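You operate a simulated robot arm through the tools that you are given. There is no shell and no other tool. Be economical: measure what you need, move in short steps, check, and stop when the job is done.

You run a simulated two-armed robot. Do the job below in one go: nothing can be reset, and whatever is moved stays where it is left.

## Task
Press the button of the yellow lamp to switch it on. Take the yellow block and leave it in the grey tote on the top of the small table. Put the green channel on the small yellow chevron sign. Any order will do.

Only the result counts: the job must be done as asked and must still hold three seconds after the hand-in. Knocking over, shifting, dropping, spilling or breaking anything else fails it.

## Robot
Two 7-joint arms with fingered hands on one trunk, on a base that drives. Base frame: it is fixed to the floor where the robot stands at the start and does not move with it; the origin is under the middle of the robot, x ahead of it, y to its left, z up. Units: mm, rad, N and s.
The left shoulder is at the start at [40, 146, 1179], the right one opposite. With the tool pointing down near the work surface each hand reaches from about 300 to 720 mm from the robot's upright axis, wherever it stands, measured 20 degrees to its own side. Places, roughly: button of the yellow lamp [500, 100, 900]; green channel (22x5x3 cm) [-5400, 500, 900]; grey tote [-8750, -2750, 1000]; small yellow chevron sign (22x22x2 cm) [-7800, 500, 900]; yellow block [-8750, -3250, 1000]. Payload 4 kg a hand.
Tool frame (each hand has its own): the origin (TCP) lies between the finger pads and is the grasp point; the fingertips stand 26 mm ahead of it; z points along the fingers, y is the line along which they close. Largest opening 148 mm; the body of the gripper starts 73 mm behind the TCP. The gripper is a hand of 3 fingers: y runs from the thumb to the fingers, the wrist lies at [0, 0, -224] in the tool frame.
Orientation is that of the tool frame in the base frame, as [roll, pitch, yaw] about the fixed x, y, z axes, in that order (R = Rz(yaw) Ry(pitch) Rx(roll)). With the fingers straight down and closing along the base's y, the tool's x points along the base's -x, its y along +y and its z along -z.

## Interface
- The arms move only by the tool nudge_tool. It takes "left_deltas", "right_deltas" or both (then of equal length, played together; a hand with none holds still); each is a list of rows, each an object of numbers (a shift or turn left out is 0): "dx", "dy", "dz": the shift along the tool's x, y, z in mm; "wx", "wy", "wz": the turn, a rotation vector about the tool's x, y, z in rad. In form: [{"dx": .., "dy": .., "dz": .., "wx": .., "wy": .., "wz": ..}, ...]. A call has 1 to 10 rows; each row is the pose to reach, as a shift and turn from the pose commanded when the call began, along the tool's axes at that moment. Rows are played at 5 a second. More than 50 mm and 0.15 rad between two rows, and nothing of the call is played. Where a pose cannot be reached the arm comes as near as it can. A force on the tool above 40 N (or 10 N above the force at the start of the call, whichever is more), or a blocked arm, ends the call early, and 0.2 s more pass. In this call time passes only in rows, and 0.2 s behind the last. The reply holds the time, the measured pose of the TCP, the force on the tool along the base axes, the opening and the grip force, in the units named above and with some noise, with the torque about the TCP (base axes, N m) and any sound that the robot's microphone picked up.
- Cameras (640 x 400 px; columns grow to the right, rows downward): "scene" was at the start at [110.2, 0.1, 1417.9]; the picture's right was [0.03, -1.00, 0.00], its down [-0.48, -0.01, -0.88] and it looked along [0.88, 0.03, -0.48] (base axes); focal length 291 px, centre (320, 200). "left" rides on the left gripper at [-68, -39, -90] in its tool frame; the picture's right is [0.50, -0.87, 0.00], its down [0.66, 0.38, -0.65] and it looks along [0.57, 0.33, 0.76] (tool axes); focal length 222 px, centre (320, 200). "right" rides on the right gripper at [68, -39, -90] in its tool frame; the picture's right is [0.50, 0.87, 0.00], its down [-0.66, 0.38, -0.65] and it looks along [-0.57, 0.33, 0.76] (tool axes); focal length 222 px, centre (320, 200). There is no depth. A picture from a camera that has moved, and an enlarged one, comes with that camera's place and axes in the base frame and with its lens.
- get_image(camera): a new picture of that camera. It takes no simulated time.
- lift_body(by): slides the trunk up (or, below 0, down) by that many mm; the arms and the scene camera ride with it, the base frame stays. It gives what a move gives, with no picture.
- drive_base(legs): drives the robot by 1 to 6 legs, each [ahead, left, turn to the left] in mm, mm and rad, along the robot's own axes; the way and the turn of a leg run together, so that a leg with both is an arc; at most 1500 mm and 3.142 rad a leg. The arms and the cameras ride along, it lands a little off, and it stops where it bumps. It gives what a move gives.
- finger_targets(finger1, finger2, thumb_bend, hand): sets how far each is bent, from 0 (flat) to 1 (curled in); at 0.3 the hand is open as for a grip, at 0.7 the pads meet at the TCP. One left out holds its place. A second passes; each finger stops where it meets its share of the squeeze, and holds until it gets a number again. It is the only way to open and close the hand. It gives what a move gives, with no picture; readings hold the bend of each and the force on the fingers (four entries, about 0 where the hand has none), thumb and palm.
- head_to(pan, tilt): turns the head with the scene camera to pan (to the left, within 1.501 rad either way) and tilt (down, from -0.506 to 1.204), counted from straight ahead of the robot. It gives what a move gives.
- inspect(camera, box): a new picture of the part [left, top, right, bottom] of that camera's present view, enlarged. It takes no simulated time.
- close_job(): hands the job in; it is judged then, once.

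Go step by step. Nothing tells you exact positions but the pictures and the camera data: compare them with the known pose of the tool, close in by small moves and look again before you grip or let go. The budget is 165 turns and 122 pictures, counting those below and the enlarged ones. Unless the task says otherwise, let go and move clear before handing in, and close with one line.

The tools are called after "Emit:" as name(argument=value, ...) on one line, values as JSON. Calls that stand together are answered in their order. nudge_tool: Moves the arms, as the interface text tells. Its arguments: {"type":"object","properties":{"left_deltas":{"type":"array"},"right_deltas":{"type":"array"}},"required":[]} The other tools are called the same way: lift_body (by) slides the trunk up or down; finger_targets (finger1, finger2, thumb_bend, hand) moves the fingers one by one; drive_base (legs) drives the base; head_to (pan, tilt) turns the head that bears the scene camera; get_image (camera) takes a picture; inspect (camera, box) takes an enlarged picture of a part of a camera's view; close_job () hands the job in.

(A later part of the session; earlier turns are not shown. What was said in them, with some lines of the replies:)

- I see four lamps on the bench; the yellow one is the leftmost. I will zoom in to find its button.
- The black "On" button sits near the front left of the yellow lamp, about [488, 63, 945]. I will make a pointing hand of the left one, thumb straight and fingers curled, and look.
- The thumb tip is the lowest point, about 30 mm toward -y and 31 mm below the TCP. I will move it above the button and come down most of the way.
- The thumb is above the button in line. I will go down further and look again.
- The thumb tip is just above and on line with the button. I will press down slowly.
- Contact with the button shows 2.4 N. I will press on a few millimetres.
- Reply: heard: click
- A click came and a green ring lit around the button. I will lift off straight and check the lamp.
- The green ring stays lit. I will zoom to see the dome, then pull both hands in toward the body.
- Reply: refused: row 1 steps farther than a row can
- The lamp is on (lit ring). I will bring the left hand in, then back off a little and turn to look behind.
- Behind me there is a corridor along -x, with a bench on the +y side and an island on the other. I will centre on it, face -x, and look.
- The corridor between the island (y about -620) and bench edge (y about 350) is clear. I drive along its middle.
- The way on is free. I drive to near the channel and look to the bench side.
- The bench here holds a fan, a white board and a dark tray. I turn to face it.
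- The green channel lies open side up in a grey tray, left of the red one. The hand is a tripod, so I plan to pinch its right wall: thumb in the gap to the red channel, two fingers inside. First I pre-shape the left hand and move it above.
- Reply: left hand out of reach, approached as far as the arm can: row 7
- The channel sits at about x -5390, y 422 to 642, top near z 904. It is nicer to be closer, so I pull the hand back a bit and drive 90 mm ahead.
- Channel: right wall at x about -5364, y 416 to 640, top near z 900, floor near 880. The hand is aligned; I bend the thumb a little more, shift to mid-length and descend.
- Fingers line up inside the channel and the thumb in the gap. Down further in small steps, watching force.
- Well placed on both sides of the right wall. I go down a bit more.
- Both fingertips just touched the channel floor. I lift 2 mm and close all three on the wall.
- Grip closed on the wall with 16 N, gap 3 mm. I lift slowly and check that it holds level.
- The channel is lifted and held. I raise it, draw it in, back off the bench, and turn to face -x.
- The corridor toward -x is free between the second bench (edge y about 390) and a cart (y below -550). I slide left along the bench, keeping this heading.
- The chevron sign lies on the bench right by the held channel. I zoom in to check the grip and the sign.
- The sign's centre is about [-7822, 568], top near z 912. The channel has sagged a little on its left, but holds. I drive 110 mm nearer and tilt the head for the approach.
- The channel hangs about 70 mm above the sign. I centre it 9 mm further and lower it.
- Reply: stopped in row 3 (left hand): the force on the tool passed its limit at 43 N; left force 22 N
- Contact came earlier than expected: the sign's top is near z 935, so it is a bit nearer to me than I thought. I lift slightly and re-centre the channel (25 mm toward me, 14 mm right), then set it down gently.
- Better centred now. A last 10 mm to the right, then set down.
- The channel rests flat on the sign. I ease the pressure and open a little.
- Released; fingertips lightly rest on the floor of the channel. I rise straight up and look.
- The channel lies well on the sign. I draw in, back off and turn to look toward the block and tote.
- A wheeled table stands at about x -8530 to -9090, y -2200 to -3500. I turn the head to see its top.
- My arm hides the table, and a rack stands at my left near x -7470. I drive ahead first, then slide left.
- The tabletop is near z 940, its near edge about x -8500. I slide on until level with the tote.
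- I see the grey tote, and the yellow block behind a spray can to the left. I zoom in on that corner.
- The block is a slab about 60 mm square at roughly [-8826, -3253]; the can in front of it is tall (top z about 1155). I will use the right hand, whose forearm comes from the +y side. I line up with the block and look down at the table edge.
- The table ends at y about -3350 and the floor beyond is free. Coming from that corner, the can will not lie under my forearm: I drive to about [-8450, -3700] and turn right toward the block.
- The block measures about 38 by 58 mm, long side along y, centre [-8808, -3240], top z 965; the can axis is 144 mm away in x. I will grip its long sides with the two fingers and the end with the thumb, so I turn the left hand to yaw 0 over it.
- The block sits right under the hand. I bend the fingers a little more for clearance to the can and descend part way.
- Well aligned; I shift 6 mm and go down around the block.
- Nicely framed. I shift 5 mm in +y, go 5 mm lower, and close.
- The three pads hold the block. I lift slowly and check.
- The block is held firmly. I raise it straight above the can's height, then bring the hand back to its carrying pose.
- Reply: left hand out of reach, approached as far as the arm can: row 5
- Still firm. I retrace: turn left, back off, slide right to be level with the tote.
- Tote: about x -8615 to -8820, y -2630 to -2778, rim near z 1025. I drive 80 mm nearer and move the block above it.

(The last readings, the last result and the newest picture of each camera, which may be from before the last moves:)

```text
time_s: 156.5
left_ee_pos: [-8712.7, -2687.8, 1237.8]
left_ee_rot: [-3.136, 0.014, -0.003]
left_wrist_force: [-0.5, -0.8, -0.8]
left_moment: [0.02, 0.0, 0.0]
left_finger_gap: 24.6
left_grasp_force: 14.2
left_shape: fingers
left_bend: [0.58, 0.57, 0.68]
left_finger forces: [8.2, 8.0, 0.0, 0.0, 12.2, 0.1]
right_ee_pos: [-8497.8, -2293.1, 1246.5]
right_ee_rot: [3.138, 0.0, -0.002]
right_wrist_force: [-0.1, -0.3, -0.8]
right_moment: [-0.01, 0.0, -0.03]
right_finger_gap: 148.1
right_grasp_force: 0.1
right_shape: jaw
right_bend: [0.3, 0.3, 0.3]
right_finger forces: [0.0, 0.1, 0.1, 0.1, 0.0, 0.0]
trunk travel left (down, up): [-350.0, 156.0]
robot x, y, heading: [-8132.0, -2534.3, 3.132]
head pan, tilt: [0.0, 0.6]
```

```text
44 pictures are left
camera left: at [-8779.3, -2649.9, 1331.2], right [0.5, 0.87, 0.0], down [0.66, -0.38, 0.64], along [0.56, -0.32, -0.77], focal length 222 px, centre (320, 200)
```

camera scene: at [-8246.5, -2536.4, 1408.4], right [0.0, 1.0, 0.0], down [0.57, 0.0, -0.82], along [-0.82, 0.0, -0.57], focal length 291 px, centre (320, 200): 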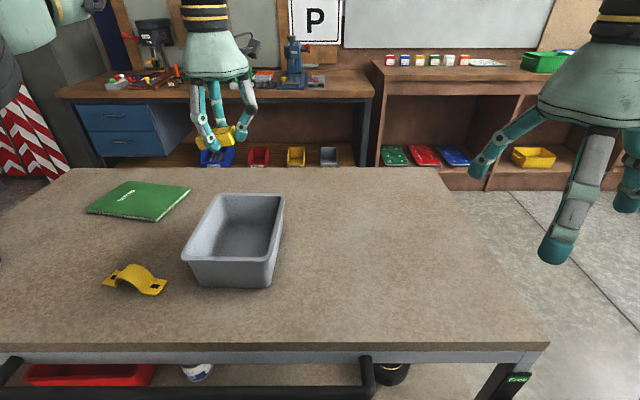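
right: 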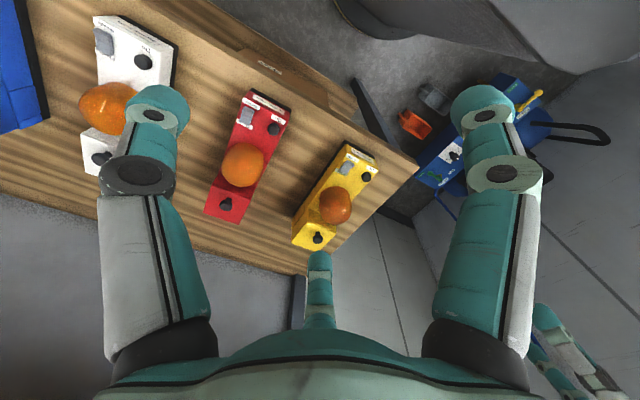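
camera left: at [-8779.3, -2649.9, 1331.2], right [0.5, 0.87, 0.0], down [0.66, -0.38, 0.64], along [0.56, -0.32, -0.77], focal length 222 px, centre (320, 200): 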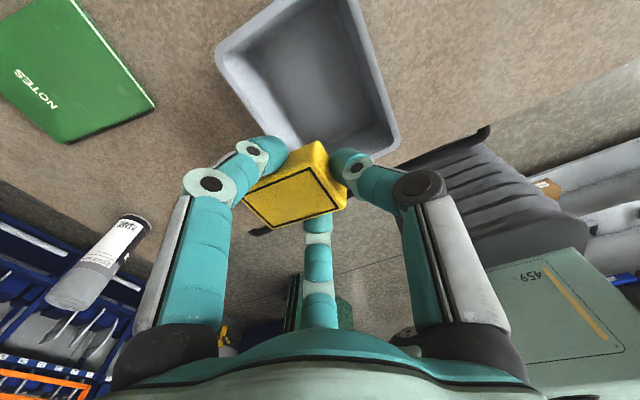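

Over the tote. I adjust 7 mm and descend to just above the rim.

Emit:
nudge_tool(left_deltas=[{"dx": 7, "dz": 45}, {"dx": 7, "dz": 90}, {"dx": 7, "dz": 135}, {"dx": 7, "dz": 175}])

Emit:
inspect(camera="scene", box=[140, 130, 320, 300])

Emit:
get_image(camera="left")

```text
time_s: 157.5
left_ee_pos: [-8706.9, -2687.1, 1063.0]
left_ee_rot: [-3.134, 0.014, 0.0]
left_wrist_force: [0.6, -0.6, -1.2]
left_moment: [0.0, -0.02, 0.0]
left_finger_gap: 24.3
left_grasp_force: 13.7
left_shape: fingers
left_bend: [0.58, 0.57, 0.68]
left_finger forces: [8.0, 7.9, 0.0, 0.1, 12.1, 0.0]
right_ee_pos: [-8497.2, -2295.5, 1246.8]
right_ee_rot: [3.139, -0.001, -0.002]
right_wrist_force: [0.2, -0.7, -0.3]
right_moment: [-0.03, 0.0, 0.0]
right_finger_gap: 147.6
right_grasp_force: 0.1
right_shape: jaw
right_bend: [0.3, 0.3, 0.3]
right_finger forces: [0.1, 0.0, 0.0, 0.1, 0.1, 0.0]
trunk travel left (down, up): [-350.0, 156.0]
robot x, y, heading: [-8137.3, -2534.4, 3.138]
head pan, tilt: [0.0, 0.6]
```

```text
2.35 times, centred on (230, 215) of scene
camera zoom: at [-8245.9, -2539.2, 1408.5], right [0.0, 1.0, 0.0], down [0.57, 0.0, -0.82], along [-0.82, 0.0, -0.57], focal length 685 px, centre (532, 165)
```

zoom: 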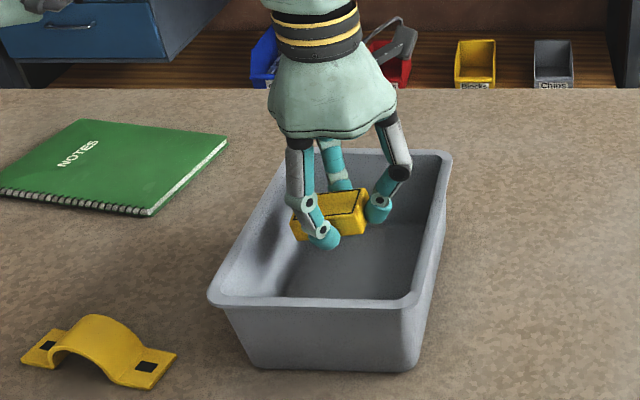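

```text
42 pictures are left
camera left: at [-8772.6, -2650.2, 1155.2], right [0.5, 0.87, 0.0], down [0.67, -0.38, 0.64], along [0.55, -0.32, -0.77], focal length 222 px, centre (320, 200)
```

left: 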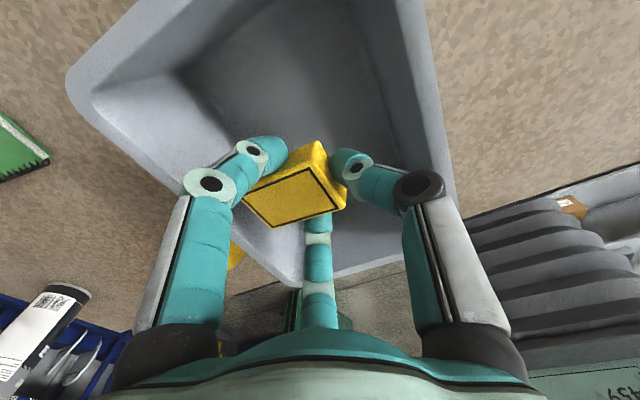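

Room is good; I shift 12 mm away from the thumb side wall and lower into the tote.

Emit:
nudge_tool(left_deltas=[{"dy": 12, "dz": 20}, {"dy": 12, "dz": 45}, {"dy": 12, "dz": 62}])

Emit:
nudge_tool(left_deltas=[{"dz": 3}, {"dz": 6}, {"dz": 9}])

Emit:
inspect(camera="scene", box=[140, 130, 320, 300])

```text
time_s: 158.3
left_ee_pos: [-8708.0, -2699.1, 1003.1]
left_ee_rot: [-3.135, 0.016, 0.0]
left_wrist_force: [0.2, 0.3, -0.4]
left_moment: [0.02, 0.05, 0.02]
left_finger_gap: 24.2
left_grasp_force: 13.7
left_shape: fingers
left_bend: [0.58, 0.57, 0.68]
left_finger forces: [7.9, 7.9, 0.0, 0.0, 12.2, 0.0]
right_ee_pos: [-8495.5, -2294.4, 1245.5]
right_ee_rot: [3.141, -0.003, -0.002]
right_wrist_force: [-0.3, -0.4, -0.1]
right_moment: [-0.01, 0.02, 0.03]
right_finger_gap: 148.1
right_grasp_force: 0.1
right_shape: jaw
right_bend: [0.3, 0.3, 0.3]
right_finger forces: [0.1, 0.0, 0.0, 0.0, 0.0, 0.1]
trunk travel left (down, up): [-350.0, 156.0]
robot x, y, heading: [-8134.0, -2536.1, 3.139]
head pan, tilt: [0.0, 0.6]
```

```text
time_s: 159.1
left_ee_pos: [-8707.2, -2700.0, 993.6]
left_ee_rot: [-3.135, 0.015, 0.0]
left_wrist_force: [-0.3, -0.9, -1.9]
left_moment: [0.03, -0.02, 0.03]
left_finger_gap: 24.3
left_grasp_force: 14.7
left_shape: fingers
left_bend: [0.58, 0.57, 0.68]
left_finger forces: [8.0, 7.9, 0.0, 0.0, 12.1, 0.1]
right_ee_pos: [-8495.1, -2296.1, 1246.1]
right_ee_rot: [3.139, -0.001, -0.003]
right_wrist_force: [-1.0, 0.5, 0.0]
right_moment: [-0.03, 0.01, 0.03]
right_finger_gap: 148.0
right_grasp_force: 0.1
right_shape: jaw
right_bend: [0.3, 0.3, 0.3]
right_finger forces: [0.1, 0.0, 0.1, 0.0, 0.0, 0.0]
trunk travel left (down, up): [-350.0, 156.0]
robot x, y, heading: [-8135.4, -2534.6, 3.138]
head pan, tilt: [0.0, 0.6]
```

```text
2.35 times, centred on (230, 215) of scene
camera zoom: at [-8245.0, -2538.6, 1408.6], right [0.0, 1.0, 0.0], down [0.57, 0.0, -0.82], along [-0.82, 0.0, -0.57], focal length 685 px, centre (532, 165)
```

zoom: 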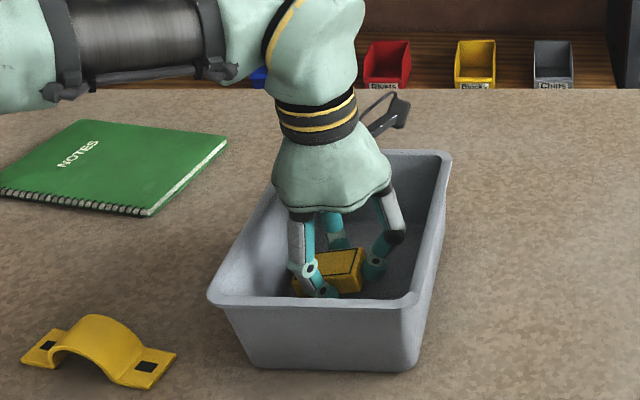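

Emit:
nudge_tool(left_deltas=[{"dz": 2}, {"dz": 4}, {"dz": 6}])

```text
time_s: 159.9
left_ee_pos: [-8706.2, -2700.6, 988.4]
left_ee_rot: [-3.135, 0.017, -0.001]
left_wrist_force: [0.3, 0.4, 6.7]
left_moment: [-0.2, -0.14, 0.01]
left_finger_gap: 24.2
left_grasp_force: 18.3
left_shape: fingers
left_bend: [0.58, 0.57, 0.68]
left_finger forces: [9.2, 13.4, 0.0, 0.1, 13.0, 0.0]
right_ee_pos: [-8494.2, -2295.1, 1246.9]
right_ee_rot: [3.139, 0.002, -0.001]
right_wrist_force: [-0.3, 0.4, -0.2]
right_moment: [0.0, 0.03, -0.03]
right_finger_gap: 147.9
right_grasp_force: 0.1
right_shape: jaw
right_bend: [0.3, 0.3, 0.3]
right_finger forces: [0.1, 0.1, 0.0, 0.1, 0.0, 0.0]
trunk travel left (down, up): [-350.0, 156.0]
robot x, y, heading: [-8131.6, -2535.1, 3.14]
head pan, tilt: [0.0, 0.6]
```

The block has touched the tote's floor. I ease up 2 mm, open a little and rise.

Emit:
nudge_tool(left_deltas=[{"dz": -3}])

Emit:
finger_targets(hand="left", finger1=0.51, finger2=0.51, thumb_bend=0.57)

Emit:
nudge_tool(left_deltas=[{"dz": -8}, {"dz": -25}, {"dz": -50}])

Emit:
inspect(camera="scene", box=[140, 130, 320, 300])

```text
time_s: 160.3
left_ee_pos: [-8707.9, -2698.8, 989.6]
left_ee_rot: [-3.134, 0.013, -0.001]
left_wrist_force: [0.6, 1.3, 1.5]
left_moment: [-0.03, 0.01, 0.01]
left_finger_gap: 24.5
left_grasp_force: 16.1
left_shape: fingers
left_bend: [0.58, 0.57, 0.68]
left_finger forces: [8.7, 9.5, 0.0, 0.0, 12.9, 0.1]
right_ee_pos: [-8496.1, -2296.0, 1246.4]
right_ee_rot: [3.141, -0.001, -0.001]
right_wrist_force: [-0.3, 0.3, 0.2]
right_moment: [-0.05, 0.01, 0.03]
right_finger_gap: 147.8
right_grasp_force: 0.1
right_shape: jaw
right_bend: [0.3, 0.3, 0.3]
right_finger forces: [0.0, 0.1, 0.1, 0.0, 0.0, 0.0]
trunk travel left (down, up): [-350.0, 156.0]
robot x, y, heading: [-8129.8, -2538.5, 3.14]
head pan, tilt: [0.0, 0.6]
```

```text
time_s: 161.3
left_ee_pos: [-8707.8, -2699.9, 989.6]
left_ee_rot: [-3.135, 0.015, 0.001]
left_wrist_force: [-0.2, -0.3, 0.1]
left_moment: [-0.03, 0.0, 0.01]
left_finger_gap: 50.5
left_grasp_force: 0.0
left_shape: fingers
left_bend: [0.51, 0.51, 0.56]
left_finger forces: [0.0, 0.0, 0.0, 0.0, 0.0, 0.1]
right_ee_pos: [-8496.0, -2294.5, 1246.8]
right_ee_rot: [3.139, -0.004, -0.002]
right_wrist_force: [0.5, 0.0, -1.3]
right_moment: [-0.03, 0.0, 0.0]
right_finger_gap: 147.7
right_grasp_force: 0.1
right_shape: jaw
right_bend: [0.3, 0.3, 0.3]
right_finger forces: [0.0, 0.1, 0.1, 0.1, 0.0, 0.0]
trunk travel left (down, up): [-350.0, 156.0]
robot x, y, heading: [-8136.8, -2536.2, 3.144]
head pan, tilt: [0.0, 0.6]
```

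```text
time_s: 162.1
left_ee_pos: [-8705.4, -2698.9, 1040.5]
left_ee_rot: [-3.135, 0.015, 0.002]
left_wrist_force: [-0.4, 0.0, -0.1]
left_moment: [-0.02, -0.01, 0.02]
left_finger_gap: 50.4
left_grasp_force: 0.0
left_shape: fingers
left_bend: [0.51, 0.51, 0.56]
left_finger forces: [0.0, 0.0, 0.0, 0.0, 0.0, 0.1]
right_ee_pos: [-8494.5, -2293.7, 1245.6]
right_ee_rot: [3.139, -0.001, -0.001]
right_wrist_force: [0.4, -0.5, 0.3]
right_moment: [-0.03, 0.0, -0.01]
right_finger_gap: 147.8
right_grasp_force: 0.1
right_shape: jaw
right_bend: [0.3, 0.3, 0.3]
right_finger forces: [0.1, 0.0, 0.0, 0.0, 0.0, 0.1]
trunk travel left (down, up): [-350.0, 156.0]
robot x, y, heading: [-8139.0, -2535.6, 3.141]
head pan, tilt: [0.0, 0.6]
```

```text
2.35 times, centred on (230, 215) of scene
camera zoom: at [-8244.3, -2538.1, 1408.7], right [0.0, 1.0, 0.0], down [0.56, 0.0, -0.83], along [-0.83, 0.0, -0.56], focal length 685 px, centre (532, 165)
```

zoom: 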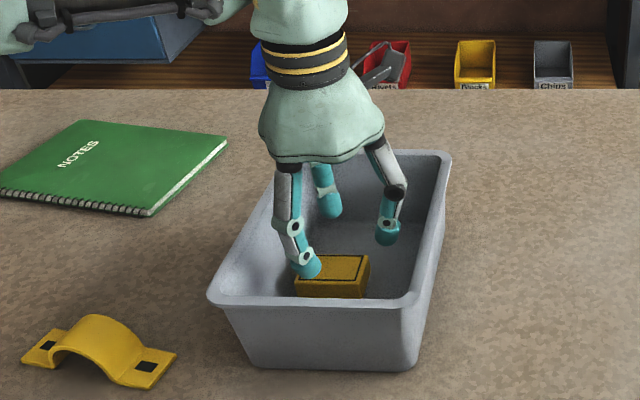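

The block lies in the tote and the hand is free. I raise the hand clear and confirm.

Emit:
nudge_tool(left_deltas=[{"dz": -45}, {"dz": -90}, {"dz": -135}, {"dz": -180}, {"dz": -195, "dx": 40}, {"dz": -195, "dx": 85}, {"dz": -195, "dx": 130}, {"dz": -195, "dx": 170}])

Emit:
get_image(camera="scene")

```text
time_s: 163.9
left_ee_pos: [-8532.5, -2702.8, 1234.3]
left_ee_rot: [-3.136, 0.015, 0.002]
left_wrist_force: [-0.2, 0.2, 0.0]
left_moment: [0.03, 0.02, -0.01]
left_finger_gap: 50.4
left_grasp_force: 0.2
left_shape: fingers
left_bend: [0.51, 0.51, 0.56]
left_finger forces: [0.1, 0.0, 0.0, 0.0, 0.0, 0.0]
right_ee_pos: [-8493.6, -2295.5, 1247.4]
right_ee_rot: [3.141, -0.001, -0.002]
right_wrist_force: [0.2, 0.0, -0.3]
right_moment: [0.02, 0.04, -0.03]
right_finger_gap: 147.7
right_grasp_force: 0.1
right_shape: jaw
right_bend: [0.3, 0.3, 0.3]
right_finger forces: [0.0, 0.0, 0.1, 0.0, 0.0, 0.0]
trunk travel left (down, up): [-350.0, 156.0]
robot x, y, heading: [-8135.1, -2535.0, 3.14]
head pan, tilt: [0.0, 0.6]
```

```text
39 pictures are left
camera scene: at [-8243.5, -2539.1, 1408.7], right [0.0, 1.0, 0.0], down [0.56, 0.0, -0.83], along [-0.83, 0.0, -0.56], focal length 291 px, centre (320, 200)
```

scene: 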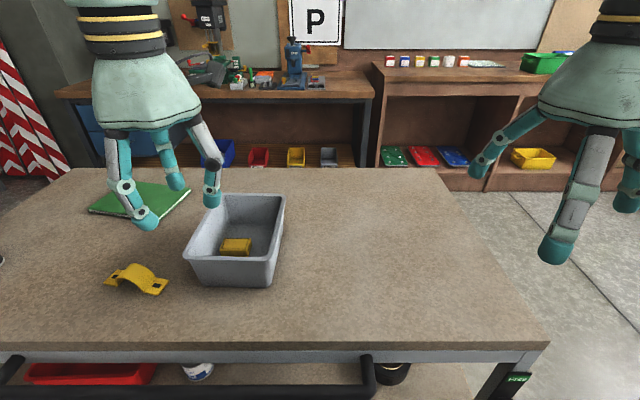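

The block rests in the tote, the channel on the chevron sign, and the yellow lamp's ring was lit after the click; everything is released, so I hand in.

Emit:
close_job()

```text
The job is handed in.
```

All three parts are done and handed in. The yellow lamp's button clicked and its green ring stayed lit, though I didn't see the orange dome light up. The yellow block is in the grey tote, and the green channel is on the small yellow chevron sign.
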